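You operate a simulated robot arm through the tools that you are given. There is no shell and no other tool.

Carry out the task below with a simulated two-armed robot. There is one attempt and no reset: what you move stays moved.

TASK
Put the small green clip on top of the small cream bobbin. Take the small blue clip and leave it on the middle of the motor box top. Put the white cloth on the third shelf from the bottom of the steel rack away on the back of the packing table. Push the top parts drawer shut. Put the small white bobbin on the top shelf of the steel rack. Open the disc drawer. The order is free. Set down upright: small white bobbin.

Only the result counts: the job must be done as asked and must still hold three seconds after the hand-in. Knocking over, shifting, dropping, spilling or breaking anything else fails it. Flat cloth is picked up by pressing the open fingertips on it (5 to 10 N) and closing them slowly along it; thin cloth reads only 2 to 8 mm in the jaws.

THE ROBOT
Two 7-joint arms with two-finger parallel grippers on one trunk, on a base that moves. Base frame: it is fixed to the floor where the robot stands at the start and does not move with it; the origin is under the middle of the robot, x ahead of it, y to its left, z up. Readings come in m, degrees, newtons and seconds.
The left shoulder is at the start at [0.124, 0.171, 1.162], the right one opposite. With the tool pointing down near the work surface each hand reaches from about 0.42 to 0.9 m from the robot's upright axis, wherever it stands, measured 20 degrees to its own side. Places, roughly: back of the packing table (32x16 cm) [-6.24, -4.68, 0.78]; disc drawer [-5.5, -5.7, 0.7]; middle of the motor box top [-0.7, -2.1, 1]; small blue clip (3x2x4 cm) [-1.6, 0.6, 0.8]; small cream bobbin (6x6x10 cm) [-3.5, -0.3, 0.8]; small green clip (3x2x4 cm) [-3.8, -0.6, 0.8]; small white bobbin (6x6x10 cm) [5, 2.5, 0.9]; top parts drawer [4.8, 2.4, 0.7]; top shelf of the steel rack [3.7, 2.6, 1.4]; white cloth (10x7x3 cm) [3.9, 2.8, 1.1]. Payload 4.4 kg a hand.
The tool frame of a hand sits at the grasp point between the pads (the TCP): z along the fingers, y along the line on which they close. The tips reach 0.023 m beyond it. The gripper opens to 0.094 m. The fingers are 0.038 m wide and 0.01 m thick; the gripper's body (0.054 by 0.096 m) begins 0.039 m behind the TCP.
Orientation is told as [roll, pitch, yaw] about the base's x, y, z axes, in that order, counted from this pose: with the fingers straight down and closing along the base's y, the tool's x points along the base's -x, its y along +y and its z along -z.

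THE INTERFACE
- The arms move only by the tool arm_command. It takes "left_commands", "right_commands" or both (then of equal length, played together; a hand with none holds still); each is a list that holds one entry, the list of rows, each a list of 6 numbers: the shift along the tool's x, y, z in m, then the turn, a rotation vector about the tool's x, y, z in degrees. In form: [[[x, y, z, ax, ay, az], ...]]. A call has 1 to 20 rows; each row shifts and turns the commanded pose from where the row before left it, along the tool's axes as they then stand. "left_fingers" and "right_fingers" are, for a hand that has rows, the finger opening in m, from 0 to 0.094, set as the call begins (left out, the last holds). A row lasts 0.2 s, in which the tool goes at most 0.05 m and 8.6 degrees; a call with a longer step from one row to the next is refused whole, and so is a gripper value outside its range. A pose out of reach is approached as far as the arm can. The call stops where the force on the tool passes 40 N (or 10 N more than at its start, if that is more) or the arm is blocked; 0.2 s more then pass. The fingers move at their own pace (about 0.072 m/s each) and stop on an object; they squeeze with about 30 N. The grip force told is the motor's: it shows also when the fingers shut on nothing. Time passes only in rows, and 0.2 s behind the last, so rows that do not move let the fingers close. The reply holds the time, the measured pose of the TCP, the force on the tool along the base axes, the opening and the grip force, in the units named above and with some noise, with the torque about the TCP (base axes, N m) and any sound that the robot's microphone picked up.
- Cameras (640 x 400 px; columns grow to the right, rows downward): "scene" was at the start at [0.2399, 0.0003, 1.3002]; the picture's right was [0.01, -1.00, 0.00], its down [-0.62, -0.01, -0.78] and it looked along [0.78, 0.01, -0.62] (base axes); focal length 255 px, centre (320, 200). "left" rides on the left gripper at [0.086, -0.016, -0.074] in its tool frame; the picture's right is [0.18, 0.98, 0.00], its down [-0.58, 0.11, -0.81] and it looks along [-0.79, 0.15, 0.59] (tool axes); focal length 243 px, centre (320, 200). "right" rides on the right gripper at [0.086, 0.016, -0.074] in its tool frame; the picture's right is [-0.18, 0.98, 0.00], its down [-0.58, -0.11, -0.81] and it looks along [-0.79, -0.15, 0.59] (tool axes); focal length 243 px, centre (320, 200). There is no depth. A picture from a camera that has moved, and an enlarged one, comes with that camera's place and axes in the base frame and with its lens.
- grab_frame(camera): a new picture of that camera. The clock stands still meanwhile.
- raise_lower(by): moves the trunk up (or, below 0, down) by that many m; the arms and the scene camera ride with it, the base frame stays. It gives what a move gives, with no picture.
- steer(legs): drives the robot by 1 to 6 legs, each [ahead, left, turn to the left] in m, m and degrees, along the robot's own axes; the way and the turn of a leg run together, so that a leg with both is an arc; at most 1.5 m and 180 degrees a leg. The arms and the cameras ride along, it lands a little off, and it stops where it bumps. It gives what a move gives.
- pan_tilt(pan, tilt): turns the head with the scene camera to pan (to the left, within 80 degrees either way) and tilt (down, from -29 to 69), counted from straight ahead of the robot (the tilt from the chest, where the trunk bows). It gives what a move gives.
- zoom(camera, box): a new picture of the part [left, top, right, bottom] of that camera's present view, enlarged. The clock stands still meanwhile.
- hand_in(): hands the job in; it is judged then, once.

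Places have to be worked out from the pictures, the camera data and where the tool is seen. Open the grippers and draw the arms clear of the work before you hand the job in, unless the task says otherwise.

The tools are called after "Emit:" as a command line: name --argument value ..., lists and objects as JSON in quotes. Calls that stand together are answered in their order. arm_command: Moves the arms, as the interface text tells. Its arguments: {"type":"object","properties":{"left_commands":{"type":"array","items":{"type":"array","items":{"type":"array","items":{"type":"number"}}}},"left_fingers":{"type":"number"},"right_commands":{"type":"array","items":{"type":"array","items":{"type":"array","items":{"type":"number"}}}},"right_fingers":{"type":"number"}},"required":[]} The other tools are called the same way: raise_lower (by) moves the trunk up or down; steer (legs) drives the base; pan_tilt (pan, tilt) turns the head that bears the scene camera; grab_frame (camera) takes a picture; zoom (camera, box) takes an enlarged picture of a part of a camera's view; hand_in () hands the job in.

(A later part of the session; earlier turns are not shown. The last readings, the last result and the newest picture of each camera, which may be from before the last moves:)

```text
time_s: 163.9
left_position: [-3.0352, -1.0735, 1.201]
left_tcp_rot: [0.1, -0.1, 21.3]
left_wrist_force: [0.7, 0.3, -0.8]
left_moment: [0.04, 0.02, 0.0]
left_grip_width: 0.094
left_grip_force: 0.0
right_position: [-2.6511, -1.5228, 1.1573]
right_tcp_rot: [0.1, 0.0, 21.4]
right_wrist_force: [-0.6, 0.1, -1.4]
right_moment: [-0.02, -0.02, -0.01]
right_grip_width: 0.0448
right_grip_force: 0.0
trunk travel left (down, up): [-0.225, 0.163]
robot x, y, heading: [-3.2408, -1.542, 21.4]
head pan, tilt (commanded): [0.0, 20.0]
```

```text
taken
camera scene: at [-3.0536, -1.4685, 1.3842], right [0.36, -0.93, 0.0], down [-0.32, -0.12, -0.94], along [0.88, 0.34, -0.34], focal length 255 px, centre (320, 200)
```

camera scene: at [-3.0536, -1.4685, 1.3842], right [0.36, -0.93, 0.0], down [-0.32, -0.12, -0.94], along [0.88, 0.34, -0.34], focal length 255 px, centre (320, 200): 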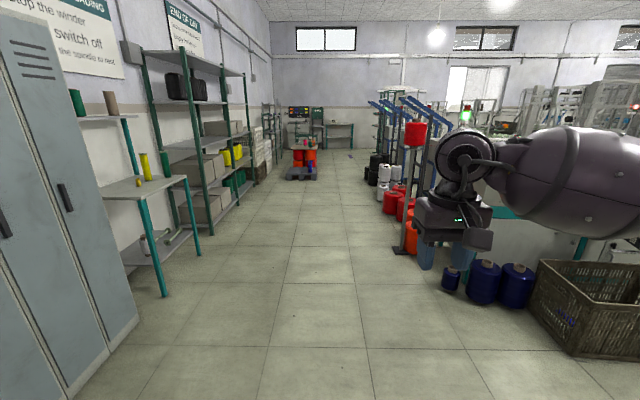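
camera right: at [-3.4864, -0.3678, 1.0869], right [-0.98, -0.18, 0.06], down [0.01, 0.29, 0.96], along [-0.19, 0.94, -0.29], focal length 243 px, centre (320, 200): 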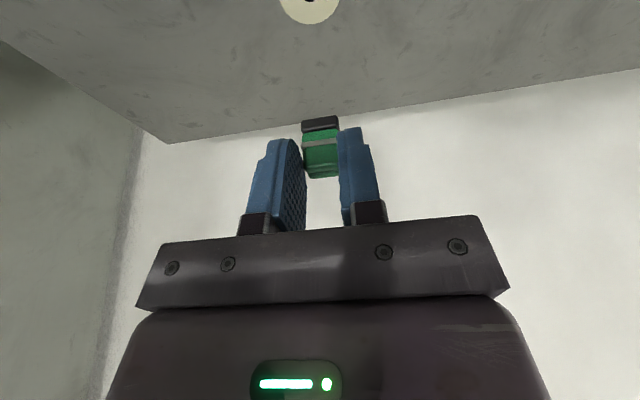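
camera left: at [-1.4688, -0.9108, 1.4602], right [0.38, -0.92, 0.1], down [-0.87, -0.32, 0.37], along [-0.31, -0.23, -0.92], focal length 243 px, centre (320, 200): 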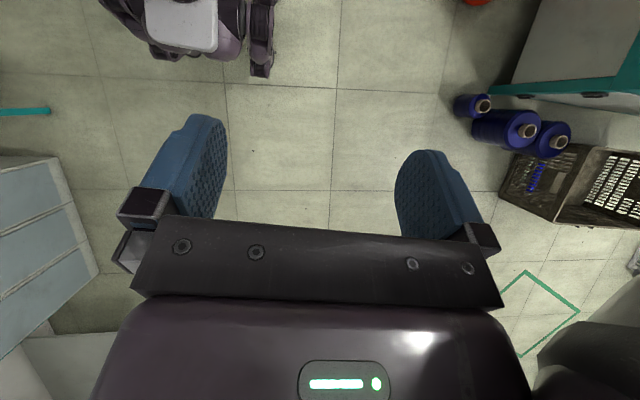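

A clear aisle runs along heading ≈20°. I shift 0.2 m left for clearance from the spool pole and drive up the aisle.

Emit:
steer --legs '[[0, 0.2, -2.5], [1.5, 0, 0], [1.5, 0, 0], [1.4, 0, 0]]'

Emit:
grab_frame --camera "scene"

```text
time_s: 186.7
left_position: [0.9566, 0.724, 1.2009]
left_tcp_rot: [-0.1, -0.1, 21.9]
left_wrist_force: [0.1, -1.2, 0.5]
left_moment: [-0.02, 0.0, 0.01]
left_grip_width: 0.094
left_grip_force: 0.0
right_position: [1.3432, 0.2789, 1.1577]
right_tcp_rot: [0.0, 0.1, 21.9]
right_wrist_force: [-0.2, 0.0, 0.0]
right_moment: [-0.01, -0.02, -0.01]
right_grip_width: 0.0451
right_grip_force: 0.1
trunk travel left (down, up): [-0.225, 0.163]
robot x, y, heading: [0.7511, 0.2577, 21.9]
head pan, tilt (commanded): [0.0, 20.0]
```

```text
taken
camera scene: at [0.9408, 0.3296, 1.3842], right [0.37, -0.93, 0.0], down [-0.32, -0.13, -0.94], along [0.87, 0.35, -0.34], focal length 255 px, centre (320, 200)
```

scene: 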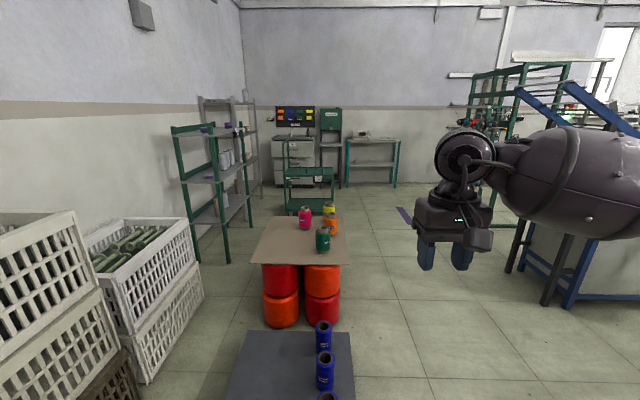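

I'm at the aisle's end. I zoom on the rack and cabinet area at the far left.

Emit:
zoom --camera "scene" --box '[160, 80, 352, 200]'

Emit:
zoom --camera "scene" --box '[160, 160, 352, 280]'

```text
3.33 times, centred on (256, 140) of scene
camera zoom: at [0.9408, 0.3296, 1.3842], right [0.37, -0.93, 0.0], down [-0.32, -0.13, -0.94], along [0.87, 0.35, -0.34], focal length 849 px, centre (533, 400)
```

zoom: 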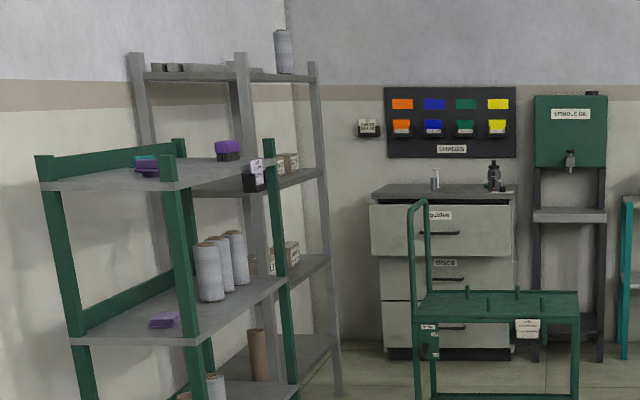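

```text
3.33 times, centred on (256, 220) of scene
camera zoom: at [0.9408, 0.3296, 1.3842], right [0.37, -0.93, 0.0], down [-0.32, -0.13, -0.94], along [0.87, 0.35, -0.34], focal length 849 px, centre (533, 133)
```

zoom: 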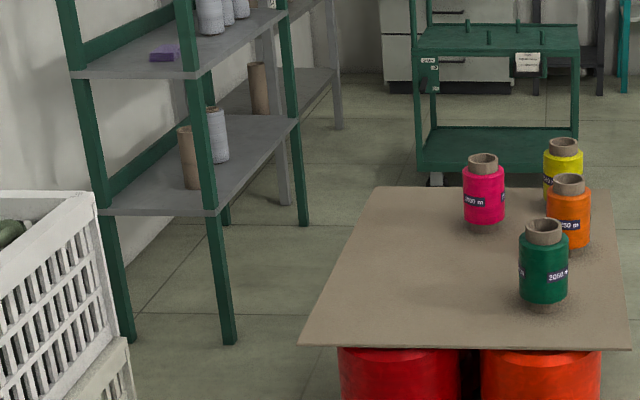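

The parts cabinet (top drawer "guides" visibly protruding) faces me from the far wall, with the steel rack on the left and a green cart parked in between. I drive right of the pallet and cardboard stack to look from closer.

Emit:
steer --legs '[[0, -0.6, -2.4], [1.4, 0, 0], [1.2, 0, 0]]'

Emit:
pan_tilt --pan 30 --tilt 25

Emit:
grab_frame --camera "scene"

```text
time_s: 204.6
left_position: [3.6444, 0.9279, 1.2007]
left_tcp_rot: [0.0, -0.1, 16.9]
left_wrist_force: [-0.7, -0.2, -0.9]
left_moment: [0.02, 0.0, 0.0]
left_grip_width: 0.0939
left_grip_force: 0.1
right_position: [3.9911, 0.4503, 1.1574]
right_tcp_rot: [0.1, -0.1, 16.9]
right_wrist_force: [0.0, -0.4, 0.3]
right_moment: [-0.01, -0.02, 0.0]
right_grip_width: 0.045
right_grip_force: 0.0
trunk travel left (down, up): [-0.225, 0.163]
robot x, y, heading: [3.4012, 0.48, 16.9]
head pan, tilt (commanded): [0.0, 20.0]
```

```text
time_s: 205.6
left_position: [3.6442, 0.9281, 1.1996]
left_tcp_rot: [0.0, 0.0, 16.9]
left_wrist_force: [-0.3, -0.4, -0.4]
left_moment: [-0.01, -0.01, 0.02]
left_grip_width: 0.094
left_grip_force: 0.1
right_position: [3.9923, 0.4506, 1.1566]
right_tcp_rot: [0.1, 0.0, 17.0]
right_wrist_force: [0.8, -0.3, -0.2]
right_moment: [0.01, 0.01, -0.03]
right_grip_width: 0.0453
right_grip_force: 0.1
trunk travel left (down, up): [-0.225, 0.163]
robot x, y, heading: [3.4053, 0.4812, 16.7]
head pan, tilt (commanded): [30.0, 25.0]
```

```text
taken
camera scene: at [3.5687, 0.5761, 1.3762], right [0.73, -0.68, 0.0], down [-0.29, -0.31, -0.91], along [0.62, 0.66, -0.42], focal length 255 px, centre (320, 200)
```

scene: 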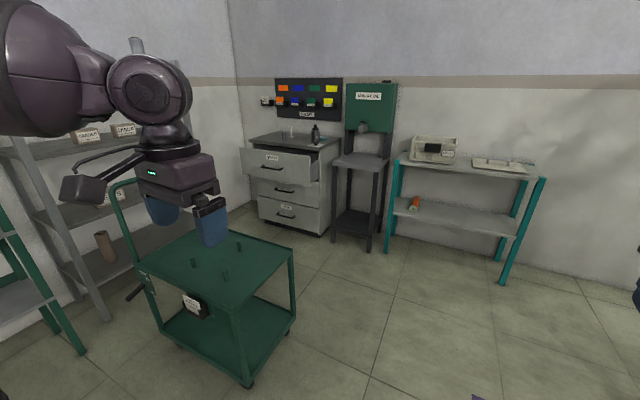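

The cart occupies only a small area; there is free floor between cart and cabinet reachable from the right. I drive around the cart's right side and turn to face the rack side.

Emit:
steer --legs '[[0.95, 0, 0], [0, 0, 92.8], [0, -0.45, 0]]'

Emit:
pan_tilt --pan -20 --tilt 25

Emit:
grab_frame --camera "scene"

```text
time_s: 218.6
left_position: [4.2886, 1.1381, 1.2005]
left_tcp_rot: [0.0, 0.0, 110.5]
left_wrist_force: [-0.1, 0.0, -0.3]
left_moment: [0.0, 0.02, 0.02]
left_grip_width: 0.0941
left_grip_force: 0.1
right_position: [4.7435, 1.5137, 1.1574]
right_tcp_rot: [0.1, 0.0, 110.6]
right_wrist_force: [0.0, 0.4, -0.5]
right_moment: [-0.01, -0.01, 0.02]
right_grip_width: 0.045
right_grip_force: 0.0
trunk travel left (down, up): [-0.225, 0.163]
robot x, y, heading: [4.7538, 0.9247, 110.8]
head pan, tilt (commanded): [30.0, 25.0]
```

```text
time_s: 219.8
left_position: [4.2898, 1.1373, 1.2012]
left_tcp_rot: [0.0, -0.1, 110.5]
left_wrist_force: [-0.4, 0.2, 0.9]
left_moment: [0.0, -0.02, 0.02]
left_grip_width: 0.0939
left_grip_force: 0.0
right_position: [4.7423, 1.5147, 1.1568]
right_tcp_rot: [0.1, 0.1, 110.6]
right_wrist_force: [-0.4, 0.3, 0.6]
right_moment: [0.04, -0.02, -0.01]
right_grip_width: 0.0451
right_grip_force: 0.1
trunk travel left (down, up): [-0.225, 0.163]
robot x, y, heading: [4.7471, 0.9219, 110.9]
head pan, tilt (commanded): [-20.0, 25.0]
```

```text
taken
camera scene: at [4.7151, 1.1165, 1.3762], right [1.0, 0.01, 0.0], down [0.0, -0.42, -0.91], along [-0.01, 0.91, -0.42], focal length 255 px, centre (320, 200)
```

scene: 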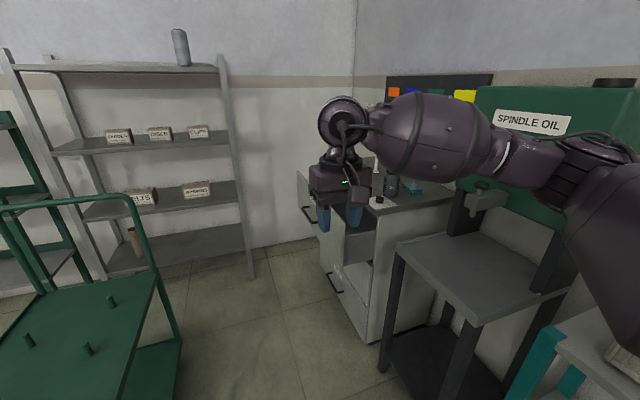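

I see the rack's four shelves. I zoom on the rack and on the cabinet.

Emit:
zoom --camera "scene" --box '[0, 20, 256, 180]'

Emit:
zoom --camera "scene" --box '[280, 130, 472, 250]'

```text
2.50 times, centred on (128, 100) of scene
camera zoom: at [4.7151, 1.1165, 1.3762], right [1.0, 0.01, 0.0], down [0.0, -0.42, -0.91], along [-0.01, 0.91, -0.42], focal length 637 px, centre (800, 450)
```

zoom: 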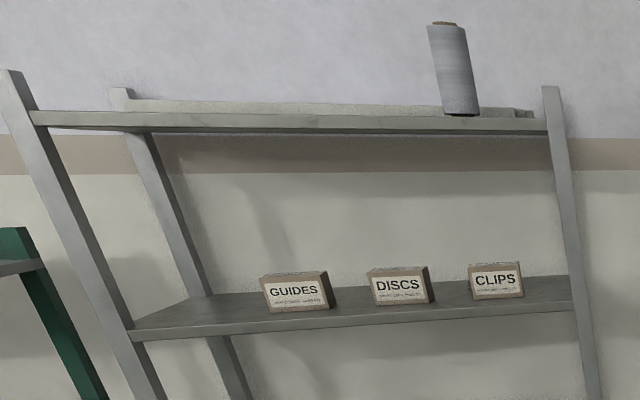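

```text
3.33 times, centred on (376, 190) of scene
camera zoom: at [4.7151, 1.1165, 1.3762], right [1.0, 0.01, 0.0], down [0.0, -0.42, -0.91], along [-0.01, 0.91, -0.42], focal length 849 px, centre (133, 233)
```

zoom: 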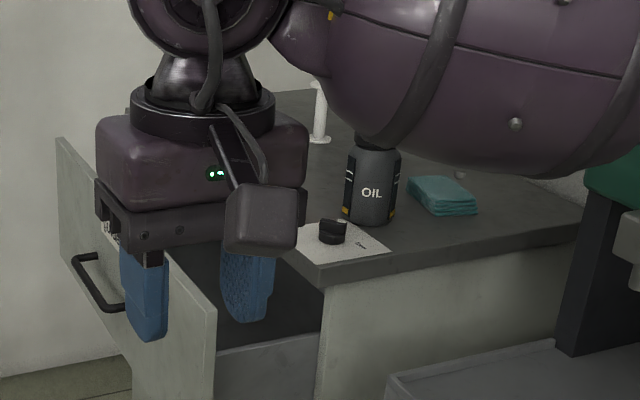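

The drawer front stands ~0.22 m out of the cabinet; the bobbin is on the cabinet top; the cloth must be hidden behind the label boxes on shelf 3. Before advancing I check clearance between my right elbow and the oil dispenser.

Emit:
pan_tilt --pan -65 --tilt 30

Emit:
grab_frame --camera "scene"

```text
time_s: 220.9
left_position: [4.2885, 1.1366, 1.2005]
left_tcp_rot: [0.0, -0.1, 110.5]
left_wrist_force: [-0.1, 0.4, 0.4]
left_moment: [0.02, -0.05, 0.04]
left_grip_width: 0.094
left_grip_force: 0.0
right_position: [4.7429, 1.5137, 1.1564]
right_tcp_rot: [0.1, 0.0, 110.6]
right_wrist_force: [-0.4, -0.1, 0.2]
right_moment: [0.02, -0.01, 0.0]
right_grip_width: 0.0448
right_grip_force: 0.0
trunk travel left (down, up): [-0.225, 0.163]
robot x, y, heading: [4.757, 0.9256, 110.4]
head pan, tilt (commanded): [-65.0, 30.0]
```

```text
taken
camera scene: at [4.7794, 1.089, 1.3682], right [0.71, -0.7, 0.0], down [-0.35, -0.36, -0.87], along [0.61, 0.62, -0.5], focal length 255 px, centre (320, 200)
```

scene: 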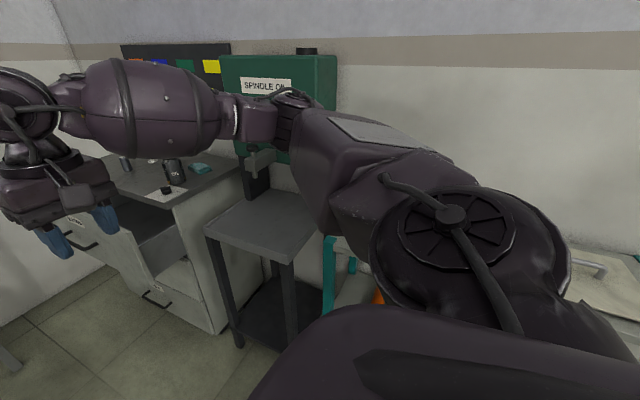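

The elbow would pass close to the dispenser's tap (z≈1.13). I raise the trunk 0.15 m so the arm passes above it, then move forward between cart and cabinet.

Emit:
raise_lower --by 0.16

Emit:
steer --legs '[[0.4, 0, 0]]'

Emit:
grab_frame --camera "scene"

```text
time_s: 222.8
left_position: [4.2879, 1.1376, 1.3583]
left_tcp_rot: [0.0, 0.0, 110.5]
left_wrist_force: [0.0, -0.4, 0.0]
left_moment: [0.01, -0.04, -0.01]
left_grip_width: 0.0938
left_grip_force: 0.0
right_position: [4.7433, 1.5142, 1.3164]
right_tcp_rot: [0.0, 0.1, 110.6]
right_wrist_force: [0.0, 0.1, -0.3]
right_moment: [-0.03, 0.01, 0.0]
right_grip_width: 0.0449
right_grip_force: 0.2
trunk travel left (down, up): [-0.385, 0.003]
robot x, y, heading: [4.7503, 0.9276, 110.7]
head pan, tilt (commanded): [-65.0, 30.0]
```

```text
time_s: 225.2
left_position: [4.1505, 1.5114, 1.3603]
left_tcp_rot: [-0.1, 0.0, 110.4]
left_wrist_force: [-0.7, 0.0, 0.2]
left_moment: [-0.01, -0.06, 0.01]
left_grip_width: 0.0944
left_grip_force: 0.0
right_position: [4.6052, 1.8871, 1.3171]
right_tcp_rot: [0.1, 0.0, 110.3]
right_wrist_force: [0.7, -0.1, -0.6]
right_moment: [-0.01, 0.02, 0.02]
right_grip_width: 0.0449
right_grip_force: 0.1
trunk travel left (down, up): [-0.385, 0.003]
robot x, y, heading: [4.6135, 1.2961, 110.4]
head pan, tilt (commanded): [-65.0, 30.0]
```

```text
taken
camera scene: at [4.6584, 1.4139, 1.5329], right [0.71, -0.7, 0.0], down [-0.35, -0.36, -0.87], along [0.61, 0.62, -0.5], focal length 255 px, centre (320, 200)
```

scene: 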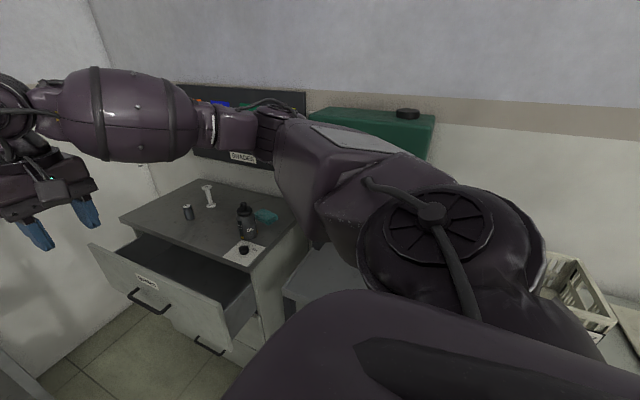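

Clear so far. I continue forward 0.4 m with a small shift right to keep away from the cart.

Emit:
steer --legs '[[0.2, -0.04, 0], [0.2, 0, 0]]'

Emit:
pan_tilt --pan 70 --tilt 50

Emit:
grab_frame --camera "scene"

Emit:
pan_tilt --pan 10 --tilt 20

Emit:
grab_frame --camera "scene"

```text
time_s: 228.0
left_position: [4.049, 1.8902, 1.3607]
left_tcp_rot: [0.0, 0.0, 110.7]
left_wrist_force: [0.1, 0.4, 0.2]
left_moment: [0.0, -0.03, -0.02]
left_grip_width: 0.0941
left_grip_force: 0.1
right_position: [4.5036, 2.2689, 1.3165]
right_tcp_rot: [0.1, 0.0, 110.8]
right_wrist_force: [0.2, 0.1, -0.4]
right_moment: [0.01, -0.04, -0.02]
right_grip_width: 0.0452
right_grip_force: 0.1
trunk travel left (down, up): [-0.385, 0.003]
robot x, y, heading: [4.5187, 1.6784, 110.8]
head pan, tilt (commanded): [-65.0, 30.0]
```

```text
time_s: 230.2
left_position: [4.0506, 1.8889, 1.3613]
left_tcp_rot: [0.0, 0.0, 110.7]
left_wrist_force: [0.2, 0.8, -0.2]
left_moment: [-0.01, -0.01, 0.02]
left_grip_width: 0.094
left_grip_force: 0.0
right_position: [4.5024, 2.2667, 1.3156]
right_tcp_rot: [0.2, 0.0, 110.8]
right_wrist_force: [-0.2, -0.6, -0.6]
right_moment: [0.0, 0.01, 0.01]
right_grip_width: 0.0451
right_grip_force: 0.1
trunk travel left (down, up): [-0.385, 0.003]
robot x, y, heading: [4.5173, 1.6762, 110.6]
head pan, tilt (commanded): [70.0, 50.0]
```

```text
taken
camera scene: at [4.4185, 1.7293, 1.5034], right [-0.01, 1.0, 0.0], down [0.77, 0.01, -0.64], along [-0.64, -0.01, -0.77], focal length 255 px, centre (320, 200)
```

scene: 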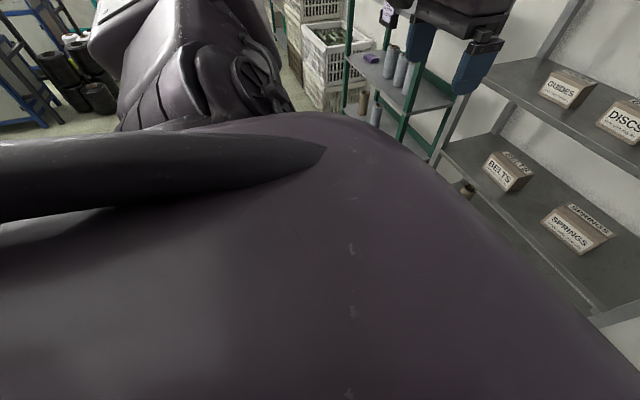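

```text
time_s: 231.5
left_position: [4.0502, 1.8896, 1.3609]
left_tcp_rot: [0.1, 0.0, 110.7]
left_wrist_force: [-0.1, -0.4, 0.0]
left_moment: [0.02, 0.04, 0.0]
left_grip_width: 0.0939
left_grip_force: 0.1
right_position: [4.5036, 2.2672, 1.3159]
right_tcp_rot: [0.1, 0.0, 111.0]
right_wrist_force: [-0.2, 0.3, 0.4]
right_moment: [0.02, 0.0, -0.04]
right_grip_width: 0.045
right_grip_force: 0.1
trunk travel left (down, up): [-0.385, 0.003]
robot x, y, heading: [4.5111, 1.6728, 110.6]
head pan, tilt (commanded): [10.0, 20.0]
```

```text
taken
camera scene: at [4.4479, 1.8102, 1.549], right [0.86, 0.51, 0.0], down [0.18, -0.29, -0.94], along [-0.48, 0.81, -0.34], focal length 255 px, centre (320, 200)
```

scene: 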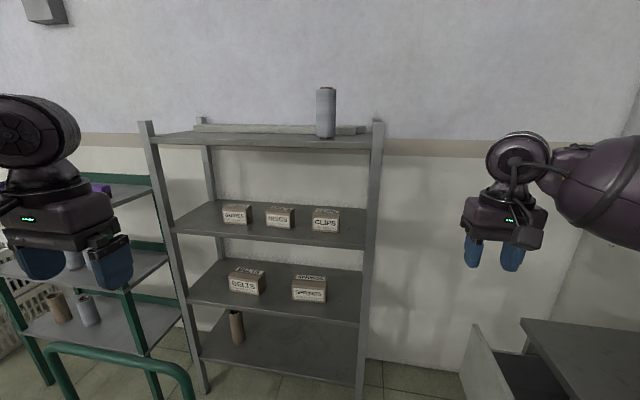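

Now a full view of the rack. I zoom on shelf 3 to look for the white cloth.

Emit:
zoom --camera "scene" --box '[140, 170, 396, 330]'

Emit:
zoom --camera "scene" --box '[180, 185, 380, 260]'

Emit:
zoom --camera "scene" --box '[140, 70, 396, 170]'

```text
2.50 times, centred on (268, 250) of scene
camera zoom: at [4.4479, 1.8102, 1.549], right [0.86, 0.51, 0.0], down [0.18, -0.29, -0.94], along [-0.48, 0.81, -0.34], focal length 637 px, centre (450, 75)
```

zoom: 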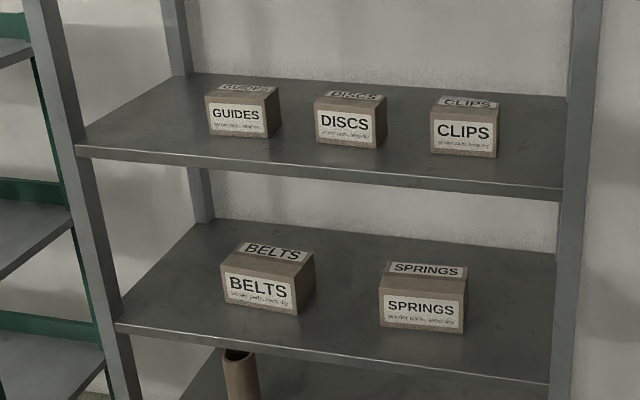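

```text
3.20 times, centred on (280, 222) of scene
camera zoom: at [4.4479, 1.8102, 1.549], right [0.86, 0.51, 0.0], down [0.18, -0.29, -0.94], along [-0.48, 0.81, -0.34], focal length 815 px, centre (448, 128)
```

zoom: 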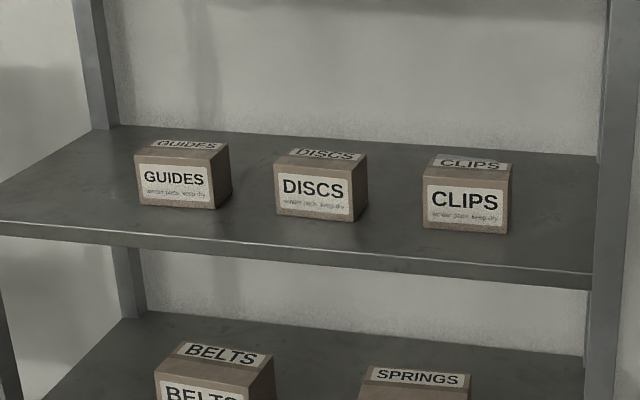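

```text
2.50 times, centred on (268, 120) of scene
camera zoom: at [4.4479, 1.8102, 1.549], right [0.86, 0.51, 0.0], down [0.18, -0.29, -0.94], along [-0.48, 0.81, -0.34], focal length 637 px, centre (450, 400)
```

zoom: 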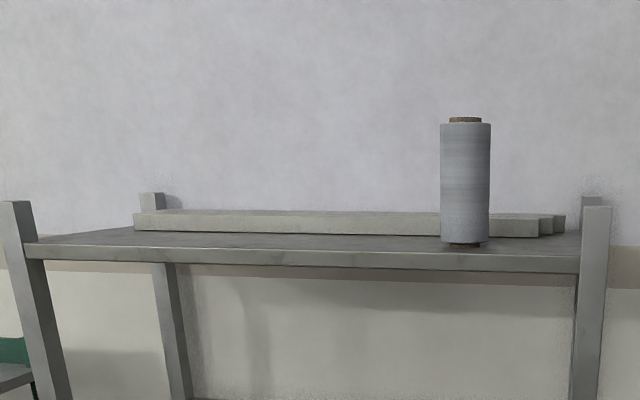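

I can't see the cloth yet; maybe it lies behind the CLIPS box. I zoom strongly there.

Emit:
zoom --camera "scene" --box '[296, 195, 360, 245]'

Emit:
zoom --camera "scene" --box '[215, 195, 311, 245]'

```text
8.00 times, centred on (328, 220) of scene
camera zoom: at [4.4479, 1.8102, 1.549], right [0.86, 0.51, 0.0], down [0.18, -0.29, -0.94], along [-0.48, 0.81, -0.34], focal length 2038 px, centre (256, 40)
```

zoom: 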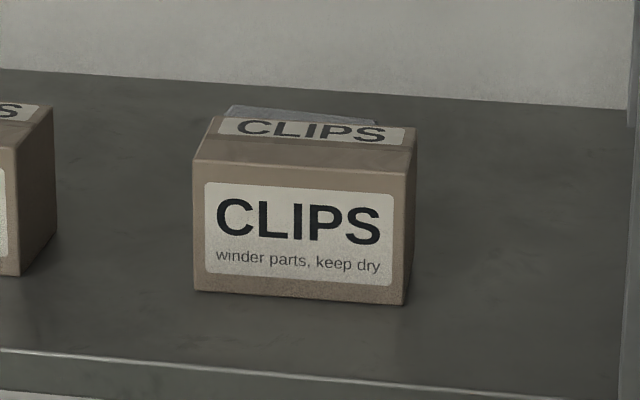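

```text
6.67 times, centred on (263, 220) of scene
camera zoom: at [4.4479, 1.8102, 1.549], right [0.86, 0.51, 0.0], down [0.18, -0.29, -0.94], along [-0.48, 0.81, -0.34], focal length 1698 px, centre (700, 67)
```

zoom: 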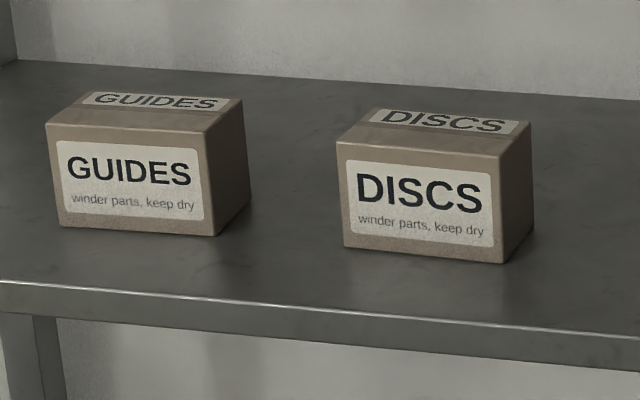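

The cloth lies right behind the CLIPS box (about e-shelf centre [3.89,2.79], shelf z≈1.05). First the drawer: I lift the left hand a bit (cart handle below), lower the trunk, and look at the drawer front.

Emit:
arm_command --left_commands '[[[0, 0, -0.04, 0, 0, 0], [0, 0, -0.04, 0, 0, 0], [0, 0, -0.04, 0, 0, 0], [0, 0, 0, 0, 0, 0]]]'

Emit:
raise_lower --by -0.2

Emit:
pan_tilt --pan -45 --tilt 40

Emit:
grab_frame --camera "scene"

```text
time_s: 232.5
left_position: [4.0502, 1.888, 1.4803]
left_tcp_rot: [0.0, 0.0, 110.7]
left_wrist_force: [-0.1, 0.0, -0.2]
left_moment: [0.01, 0.01, 0.01]
left_grip_width: 0.0943
left_grip_force: 0.2
right_position: [4.5032, 2.2668, 1.3167]
right_tcp_rot: [0.1, 0.1, 110.8]
right_wrist_force: [0.4, -0.2, -0.6]
right_moment: [-0.02, -0.03, -0.05]
right_grip_width: 0.045
right_grip_force: 0.0
trunk travel left (down, up): [-0.385, 0.003]
robot x, y, heading: [4.5153, 1.6767, 110.9]
head pan, tilt (commanded): [10.0, 20.0]
```

```text
time_s: 234.7
left_position: [4.0507, 1.8886, 1.2814]
left_tcp_rot: [0.1, -0.2, 110.9]
left_wrist_force: [-0.3, -0.5, -0.4]
left_moment: [0.02, 0.0, 0.01]
left_grip_width: 0.0941
left_grip_force: 0.0
right_position: [4.5034, 2.2663, 1.1181]
right_tcp_rot: [0.1, 0.0, 110.8]
right_wrist_force: [0.2, 0.9, 0.6]
right_moment: [0.01, 0.02, 0.01]
right_grip_width: 0.0449
right_grip_force: 0.0
trunk travel left (down, up): [-0.185, 0.203]
robot x, y, heading: [4.5169, 1.6785, 110.7]
head pan, tilt (commanded): [10.0, 20.0]
```

```text
time_s: 235.9
left_position: [4.0505, 1.8891, 1.2809]
left_tcp_rot: [-0.1, 0.0, 110.6]
left_wrist_force: [0.8, 0.0, 0.0]
left_moment: [0.02, -0.02, 0.01]
left_grip_width: 0.094
left_grip_force: 0.1
right_position: [4.5029, 2.268, 1.1165]
right_tcp_rot: [0.1, 0.0, 110.8]
right_wrist_force: [0.2, -0.7, -0.1]
right_moment: [0.0, -0.02, -0.04]
right_grip_width: 0.0449
right_grip_force: 0.1
trunk travel left (down, up): [-0.185, 0.203]
robot x, y, heading: [4.5154, 1.6764, 110.6]
head pan, tilt (commanded): [-45.0, 40.0]
```

```text
taken
camera scene: at [4.5002, 1.8876, 1.3091], right [0.91, -0.41, 0.0], down [-0.26, -0.59, -0.77], along [0.31, 0.7, -0.64], focal length 255 px, centre (320, 200)
```

scene: 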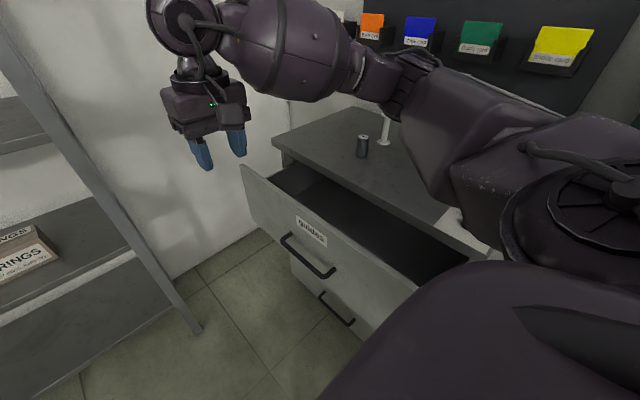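

The drawer front (top edge z≈0.84, handle z≈0.725) faces roughly world direction 203°. I close the right fingers, yaw the hand ~60° outward and tilt it 55° so the fingertips can push the panel above the handle.

Emit:
arm_command --right_commands '[[[0, 0, 0, 0, 0, 7.5], [0, 0, 0, 0, 0, 7.5], [0, 0, 0, 0, 0, 7.5], [0, 0, 0, 0, 0, 7.5], [0, 0, 0, 0, 0, 7.5], [0, 0, 0, 0, 0, 7.5], [0, 0, 0, 0, 0, 7.5], [0, 0, 0, 0, 0, 7.5], [0, 0, 0, 0, 0, 0]]]' --right_fingers 0.0

Emit:
arm_command --right_commands '[[[0, 0, 0, 0, -7.9, 0], [0, 0, 0, 0, -7.9, 0], [0, 0, 0, 0, -7.9, 0], [0, 0, 0, 0, -7.9, 0], [0, 0, 0, 0, -7.9, 0], [0, 0, 0, 0, -7.9, 0], [0, 0, 0, 0, -7.6, 0], [0, 0, 0, 0, 0, 0]]]'

Emit:
grab_frame --camera "scene"

Emit:
grab_frame --camera "right"

```text
time_s: 237.9
left_position: [4.0496, 1.8898, 1.2806]
left_tcp_rot: [-0.1, -0.1, 110.8]
left_wrist_force: [-0.8, 0.8, -0.1]
left_moment: [-0.01, -0.02, -0.01]
left_grip_width: 0.0937
left_grip_force: 0.1
right_position: [4.503, 2.2665, 1.116]
right_tcp_rot: [0.0, 0.1, 50.7]
right_wrist_force: [-0.2, -0.1, 0.4]
right_moment: [0.01, 0.02, -0.01]
right_grip_width: 0.0001
right_grip_force: 30.3
trunk travel left (down, up): [-0.185, 0.203]
robot x, y, heading: [4.5161, 1.6729, 110.5]
head pan, tilt (commanded): [-45.0, 40.0]
```

```text
time_s: 239.7
left_position: [4.0508, 1.8905, 1.2806]
left_tcp_rot: [0.1, 0.1, 110.7]
left_wrist_force: [0.7, -0.2, -0.3]
left_moment: [-0.03, 0.02, 0.0]
left_grip_width: 0.094
left_grip_force: 0.0
right_position: [4.5039, 2.2682, 1.1151]
right_tcp_rot: [0.0, -55.0, 50.6]
right_wrist_force: [0.5, 0.5, -1.1]
right_moment: [0.0, 0.0, -0.03]
right_grip_width: 0.0
right_grip_force: 29.5
trunk travel left (down, up): [-0.185, 0.203]
robot x, y, heading: [4.5164, 1.678, 110.6]
head pan, tilt (commanded): [-45.0, 40.0]
```

```text
taken
camera scene: at [4.5007, 1.8879, 1.309], right [0.91, -0.41, 0.0], down [-0.26, -0.59, -0.77], along [0.32, 0.7, -0.64], focal length 255 px, centre (320, 200)
```

scene: 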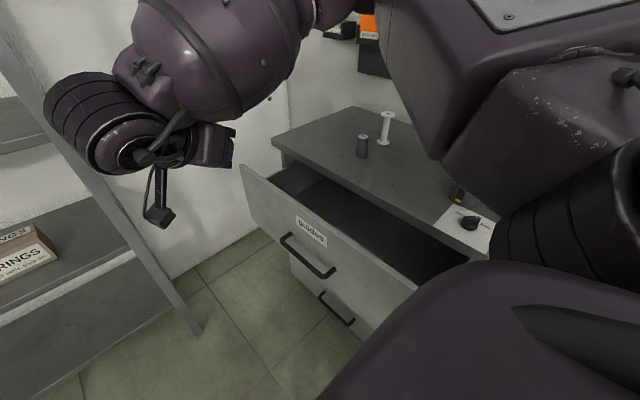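

```text
taken
camera right: at [4.4213, 2.1927, 1.0903], right [-0.69, 0.7, 0.15], down [-0.12, -0.32, 0.94], along [0.71, 0.63, 0.31], focal length 243 px, centre (320, 200)
```

right: 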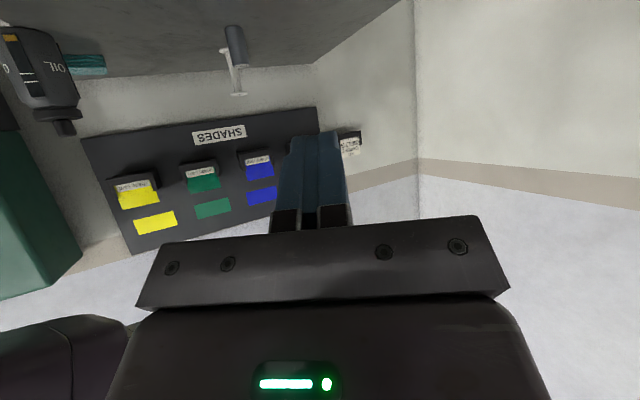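

Hand oriented as wanted. I lower it in two stages in front of the drawer, checking the arm's clearance.

Emit:
arm_command --right_commands '[[[0.0328, 0, 0.0229, 0, 0, 0], [0.0328, 0, 0.0229, 0, 0, 0], [0.0328, 0, 0.0229, 0, 0, 0], [0.0328, 0, 0.0229, 0, 0, 0], [0, 0, 0, 0, 0, 0]]]'

Emit:
grab_frame --camera "scene"

```text
time_s: 240.9
left_position: [4.0506, 1.8889, 1.2805]
left_tcp_rot: [0.0, -0.1, 110.6]
left_wrist_force: [0.5, -0.3, -0.4]
left_moment: [0.02, 0.02, -0.04]
left_grip_width: 0.0939
left_grip_force: 0.1
right_position: [4.5042, 2.2684, 0.9595]
right_tcp_rot: [0.1, -55.0, 50.7]
right_wrist_force: [0.4, -0.4, -0.3]
right_moment: [0.04, -0.02, -0.02]
right_grip_width: 0.0
right_grip_force: 29.9
trunk travel left (down, up): [-0.185, 0.203]
robot x, y, heading: [4.5127, 1.6722, 110.6]
head pan, tilt (commanded): [-45.0, 40.0]
```

```text
taken
camera scene: at [4.5004, 1.8869, 1.3093], right [0.91, -0.41, 0.0], down [-0.26, -0.59, -0.77], along [0.32, 0.7, -0.64], focal length 255 px, centre (320, 200)
```

scene: 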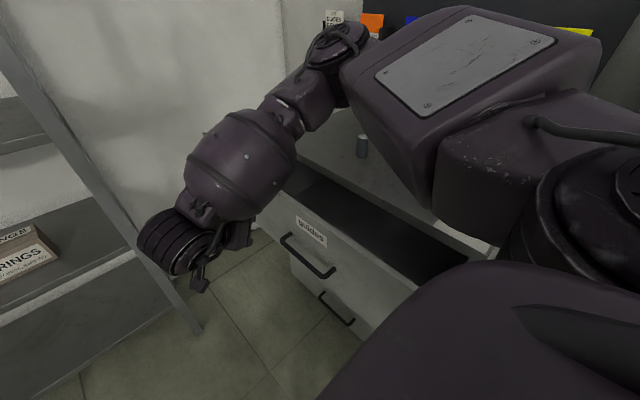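

The forearm stays on my side of the drawer. I lower the remaining 0.145 m and check.

Emit:
arm_command --right_commands '[[[0.0328, 0, 0.0229, 0, 0, 0], [0.0328, 0, 0.0229, 0, 0, 0], [0.0328, 0, 0.0229, 0, 0, 0], [0.0205, 0, 0.0143, 0, 0, 0], [0, 0, 0, 0, 0, 0]]]'

Emit:
grab_frame --camera "scene"

Emit:
grab_frame --camera "right"

```text
time_s: 242.1
left_position: [4.0503, 1.8895, 1.2807]
left_tcp_rot: [0.0, -0.1, 110.6]
left_wrist_force: [0.5, 0.3, 0.6]
left_moment: [0.01, -0.02, 0.02]
left_grip_width: 0.0939
left_grip_force: 0.0
right_position: [4.5053, 2.2691, 0.8101]
right_tcp_rot: [0.1, -54.9, 50.6]
right_wrist_force: [0.5, -0.3, -0.5]
right_moment: [0.03, 0.03, 0.0]
right_grip_width: 0.0
right_grip_force: 30.0
trunk travel left (down, up): [-0.185, 0.203]
robot x, y, heading: [4.5132, 1.6755, 110.5]
head pan, tilt (commanded): [-45.0, 40.0]
```

```text
taken
camera scene: at [4.5003, 1.8873, 1.3092], right [0.91, -0.41, 0.0], down [-0.26, -0.59, -0.77], along [0.32, 0.7, -0.64], focal length 255 px, centre (320, 200)
```

scene: 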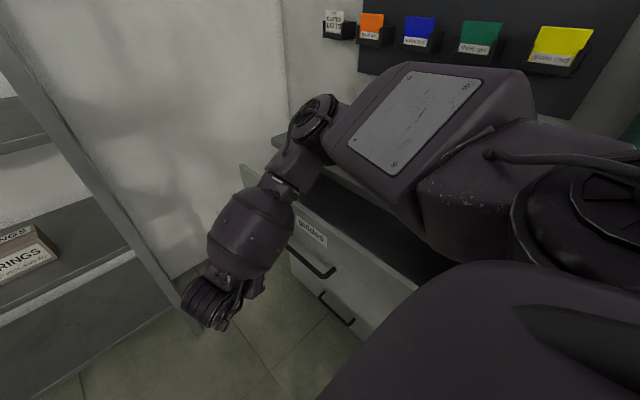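

```text
taken
camera right: at [4.4229, 2.1944, 0.7825], right [-0.69, 0.7, 0.15], down [-0.12, -0.32, 0.94], along [0.71, 0.63, 0.31], focal length 243 px, centre (320, 200)
```

right: 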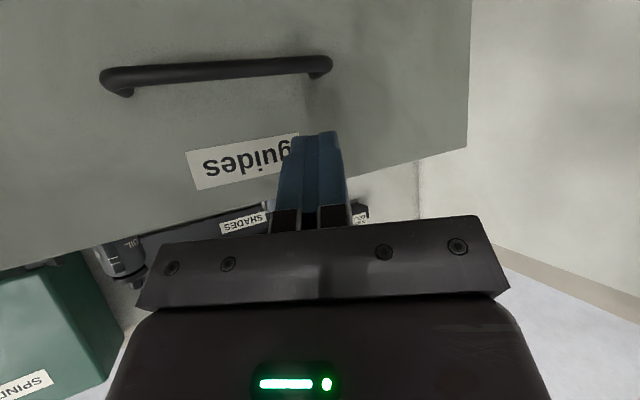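

The fingertips point at the panel between handle and top edge. I advance along the drawer's closing direction toward contact.

Emit:
arm_command --right_commands '[[[-0.0152, -0.0139, 0.0218, 0, 0, 0], [-0.0152, -0.0139, 0.0218, 0, 0, 0], [-0.0152, -0.0139, 0.0218, 0, 0, 0], [-0.0152, -0.0139, 0.0218, 0, 0, 0], [-0.0152, -0.0139, 0.0218, 0, 0, 0], [0, 0, 0, 0, 0, 0]]]'

Emit:
grab_frame --camera "right"

Emit:
grab_frame --camera "scene"

```text
time_s: 243.5
left_position: [4.0494, 1.8909, 1.2802]
left_tcp_rot: [0.0, 0.0, 110.8]
left_wrist_force: [-0.6, -0.4, 0.6]
left_moment: [-0.01, -0.02, -0.01]
left_grip_width: 0.094
left_grip_force: 0.1
right_position: [4.6405, 2.3283, 0.8074]
right_tcp_rot: [-0.1, -54.9, 50.8]
right_wrist_force: [0.2, 0.2, -1.2]
right_moment: [0.01, -0.01, 0.04]
right_grip_width: 0.0001
right_grip_force: 29.9
trunk travel left (down, up): [-0.185, 0.203]
robot x, y, heading: [4.5161, 1.6778, 110.8]
head pan, tilt (commanded): [-45.0, 40.0]
```

```text
taken
camera right: at [4.5589, 2.2527, 0.7818], right [-0.69, 0.7, 0.15], down [-0.12, -0.32, 0.94], along [0.71, 0.63, 0.31], focal length 243 px, centre (320, 200)
```

right: 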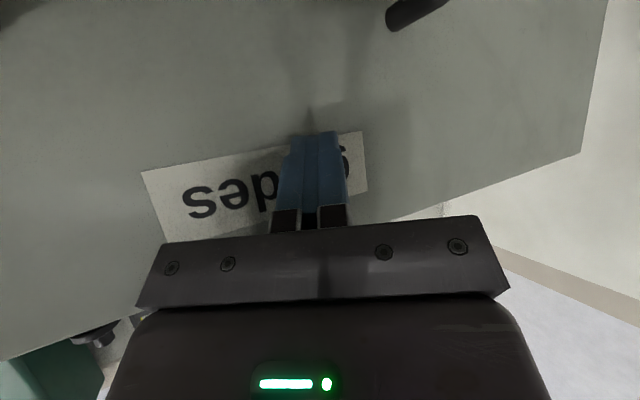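

```text
taken
camera scene: at [4.5, 1.8877, 1.309], right [0.91, -0.41, 0.0], down [-0.26, -0.59, -0.77], along [0.32, 0.7, -0.64], focal length 255 px, centre (320, 200)
```

scene: 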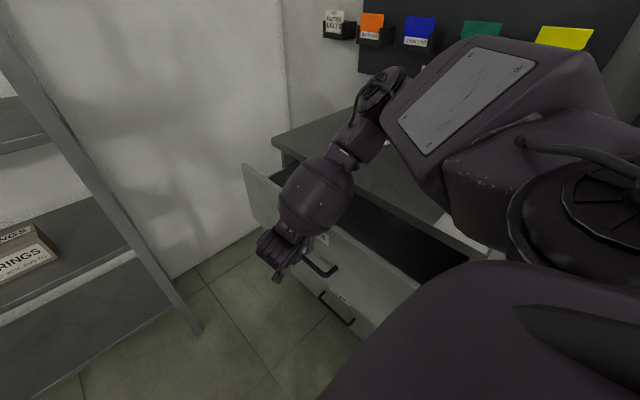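

Just before contact now. I push on in the closing direction.

Emit:
arm_command --right_commands '[[[-0.0127, -0.0116, 0.0181, 0, 0, 0], [-0.0127, -0.0116, 0.0181, 0, 0, 0], [-0.0127, -0.0116, 0.0181, 0, 0, 0], [-0.0127, -0.0116, 0.0181, 0, 0, 0], [-0.0127, -0.0116, 0.0181, 0, 0, 0], [-0.0127, -0.0116, 0.0181, 0, 0, 0], [0, 0, 0, 0, 0, 0]]]'

Emit:
grab_frame --camera "scene"

Emit:
grab_frame --camera "right"

```text
time_s: 245.1
left_position: [4.049, 1.89, 1.2817]
left_tcp_rot: [0.0, -0.1, 110.7]
left_wrist_force: [-0.3, -0.2, -0.3]
left_moment: [0.02, -0.03, 0.02]
left_grip_width: 0.094
left_grip_force: 0.1
right_position: [4.7774, 2.3863, 0.8126]
right_tcp_rot: [0.1, -55.0, 50.8]
right_wrist_force: [-0.2, 0.8, 0.3]
right_moment: [-0.04, -0.01, 0.0]
right_grip_width: 0.0001
right_grip_force: 30.3
trunk travel left (down, up): [-0.185, 0.203]
robot x, y, heading: [4.5133, 1.6747, 110.9]
head pan, tilt (commanded): [-45.0, 40.0]
```

```text
taken
camera scene: at [4.5, 1.8876, 1.309], right [0.91, -0.41, 0.0], down [-0.26, -0.59, -0.77], along [0.32, 0.7, -0.64], focal length 255 px, centre (320, 200)
```

scene: 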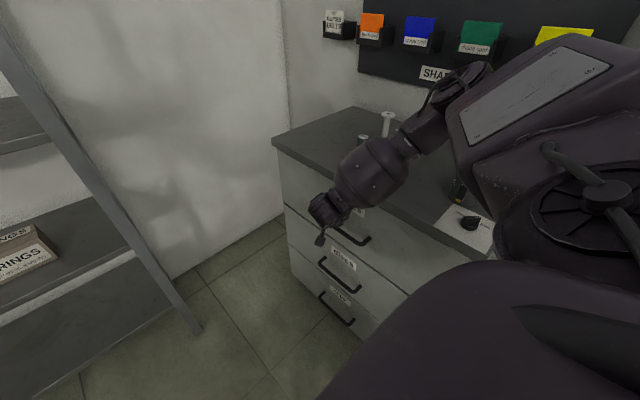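

```text
taken
camera right: at [4.695, 2.3105, 0.7867], right [-0.69, 0.7, 0.15], down [-0.12, -0.32, 0.94], along [0.71, 0.63, 0.31], focal length 243 px, centre (320, 200)
```

right: 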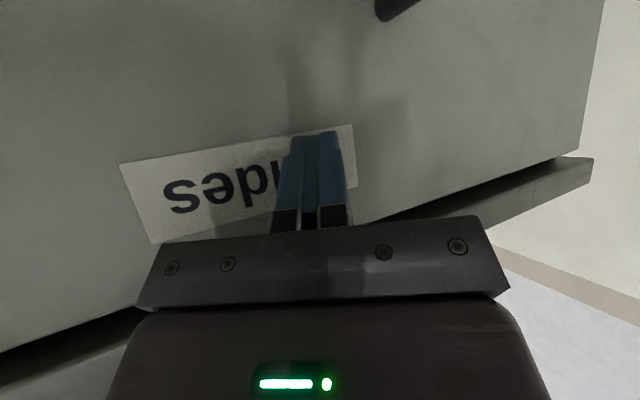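

The drawer slides easily and is almost shut. I push further in small steps until it stops.

Emit:
arm_command --right_commands '[[[-0.0076, -0.0069, 0.0109, 0, 0, 0], [-0.0076, -0.0069, 0.0109, 0, 0, 0], [-0.0051, -0.0046, 0.0073, 0, 0, 0], [-0.0051, -0.0046, 0.0073, 0, 0, 0], [-0.0051, -0.0046, 0.0073, 0, 0, 0], [-0.0051, -0.0046, 0.0073, 0, 0, 0], [0, 0, 0, 0, 0, 0]]]'

Emit:
zoom --camera "scene" --box '[250, 80, 490, 330]'

Emit:
grab_frame --camera "right"

```text
time_s: 245.5
left_position: [4.0504, 1.8882, 1.2804]
left_tcp_rot: [0.1, -0.1, 110.8]
left_wrist_force: [0.1, -0.3, 0.5]
left_moment: [-0.04, 0.04, 0.01]
left_grip_width: 0.094
left_grip_force: 0.0
right_position: [4.7777, 2.3886, 0.8099]
right_tcp_rot: [0.8, -53.9, 51.2]
right_wrist_force: [-11.0, -10.0, 7.9]
right_moment: [0.13, -0.2, -0.02]
right_grip_width: 0.0
right_grip_force: 29.9
trunk travel left (down, up): [-0.185, 0.203]
robot x, y, heading: [4.5148, 1.6759, 110.9]
head pan, tilt (commanded): [-45.0, 40.0]
stopped in row 2 (right hand): the force on the tool passed its limit at 51 N (the readings are from after the stop); the commanded pose is now the measured one
```

```text
1.60 times, centred on (370, 205) of scene
camera zoom: at [4.4999, 1.8868, 1.3093], right [0.91, -0.41, 0.0], down [-0.26, -0.59, -0.77], along [0.31, 0.7, -0.64], focal length 408 px, centre (240, 192)
```

zoom: 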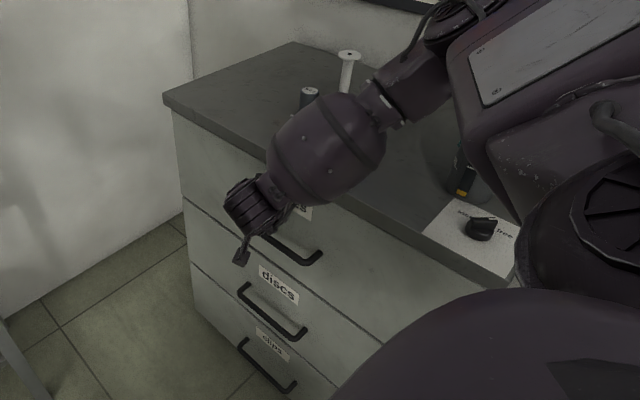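

```text
taken
camera right: at [4.6963, 2.3109, 0.7863], right [-0.7, 0.69, 0.16], down [-0.1, -0.32, 0.94], along [0.7, 0.65, 0.29], focal length 243 px, centre (320, 200)
```

right: 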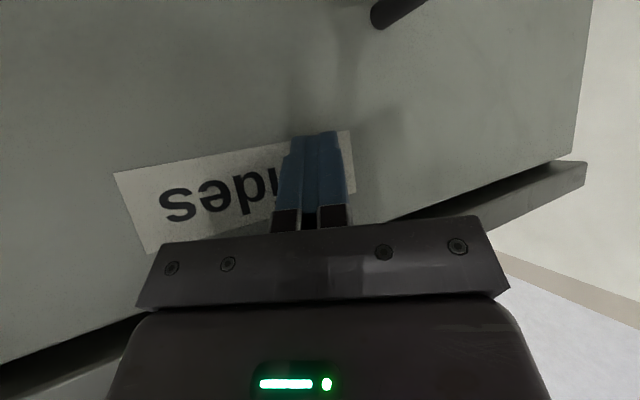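

Resistance at the end — the drawer looks flush with the others. I back the hand off and raise it, then verify.

Emit:
arm_command --right_commands '[[[0.0127, 0.0116, -0.0181, 0, 0, 0], [0.0152, 0.0139, -0.0218, 0, 0, 0], [0.0152, 0.0139, -0.0218, 0, 0, 0], [0.0152, 0.0139, -0.0218, 0, 0, 0], [0.0152, 0.0139, -0.0218, 0, 0, 0], [0.0152, 0.0139, -0.0218, 0, 0, 0], [0, 0, 0, 0, 0, 0]]]'

Emit:
arm_command --right_commands '[[[-0.0328, 0, -0.0229, 0, 0, 0], [-0.0328, 0, -0.0229, 0, 0, 0], [-0.0328, 0, -0.0229, 0, 0, 0], [-0.0328, 0, -0.0229, 0, 0, 0], [-0.0328, 0, -0.0229, 0, 0, 0], [-0.0328, 0, -0.0229, 0, 0, 0], [-0.0328, 0, -0.0229, 0, 0, 0], [0, 0, 0, 0, 0, 0]]]'

Emit:
grab_frame --camera "scene"

```text
time_s: 247.1
left_position: [4.05, 1.888, 1.2815]
left_tcp_rot: [0.2, 0.0, 110.6]
left_wrist_force: [-0.1, 0.1, 0.0]
left_moment: [-0.01, 0.02, 0.01]
left_grip_width: 0.0941
left_grip_force: 0.0
right_position: [4.6205, 2.3179, 0.8146]
right_tcp_rot: [0.6, -54.1, 51.3]
right_wrist_force: [0.3, 0.2, 0.0]
right_moment: [0.04, -0.01, -0.04]
right_grip_width: 0.0
right_grip_force: 29.4
trunk travel left (down, up): [-0.185, 0.203]
robot x, y, heading: [4.5113, 1.6756, 110.7]
head pan, tilt (commanded): [-45.0, 40.0]
```

```text
time_s: 248.9
left_position: [4.0496, 1.8896, 1.2802]
left_tcp_rot: [0.3, 0.1, 110.9]
left_wrist_force: [0.6, -0.7, -0.6]
left_moment: [-0.01, 0.01, 0.0]
left_grip_width: 0.0939
left_grip_force: 0.0
right_position: [4.6242, 2.3178, 1.0922]
right_tcp_rot: [0.3, -54.1, 51.3]
right_wrist_force: [-0.5, 0.3, -0.1]
right_moment: [0.02, 0.01, -0.01]
right_grip_width: 0.0
right_grip_force: 29.9
trunk travel left (down, up): [-0.185, 0.203]
robot x, y, heading: [4.518, 1.6735, 110.7]
head pan, tilt (commanded): [-45.0, 40.0]
```

```text
taken
camera scene: at [4.4997, 1.888, 1.3088], right [0.91, -0.41, 0.0], down [-0.26, -0.59, -0.77], along [0.31, 0.7, -0.64], focal length 255 px, centre (320, 200)
```

scene: 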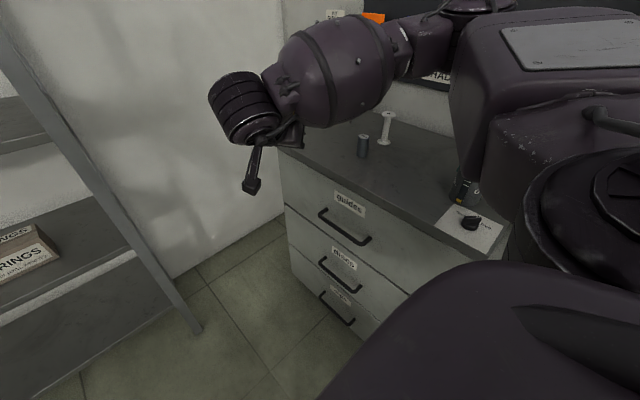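

The top drawer is flush. I zoom to confirm and to locate the white bobbin.

Emit:
zoom --camera "scene" --box '[260, 100, 500, 250]'

Emit:
zoom --camera "scene" --box '[340, 95, 420, 170]'

```text
2.67 times, centred on (380, 175) of scene
camera zoom: at [4.4997, 1.888, 1.3088], right [0.91, -0.41, 0.0], down [-0.26, -0.59, -0.77], along [0.31, 0.7, -0.64], focal length 679 px, centre (160, 267)
```

zoom: 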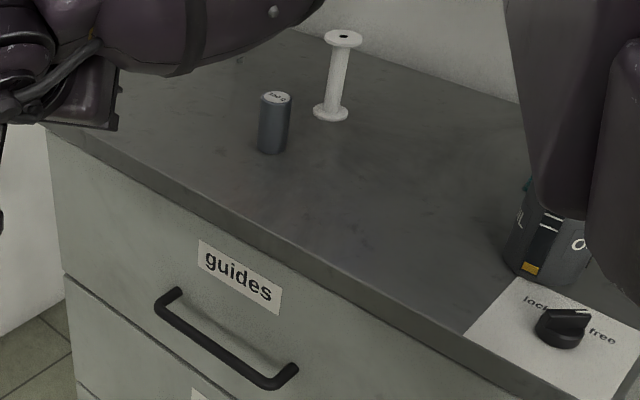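

```text
5.33 times, centred on (380, 132) of scene
camera zoom: at [4.4997, 1.888, 1.3088], right [0.91, -0.41, 0.0], down [-0.26, -0.59, -0.77], along [0.31, 0.7, -0.64], focal length 1359 px, centre (0, 560)
```

zoom: 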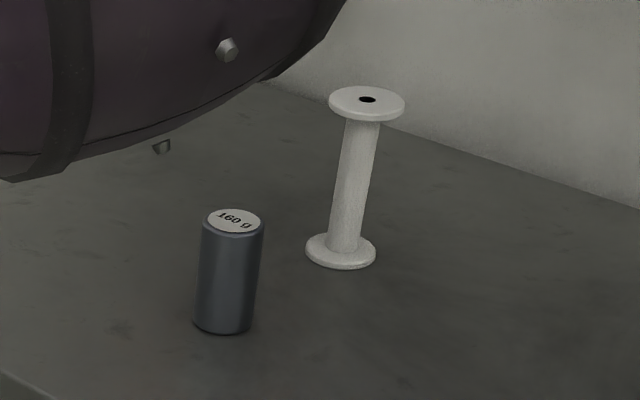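

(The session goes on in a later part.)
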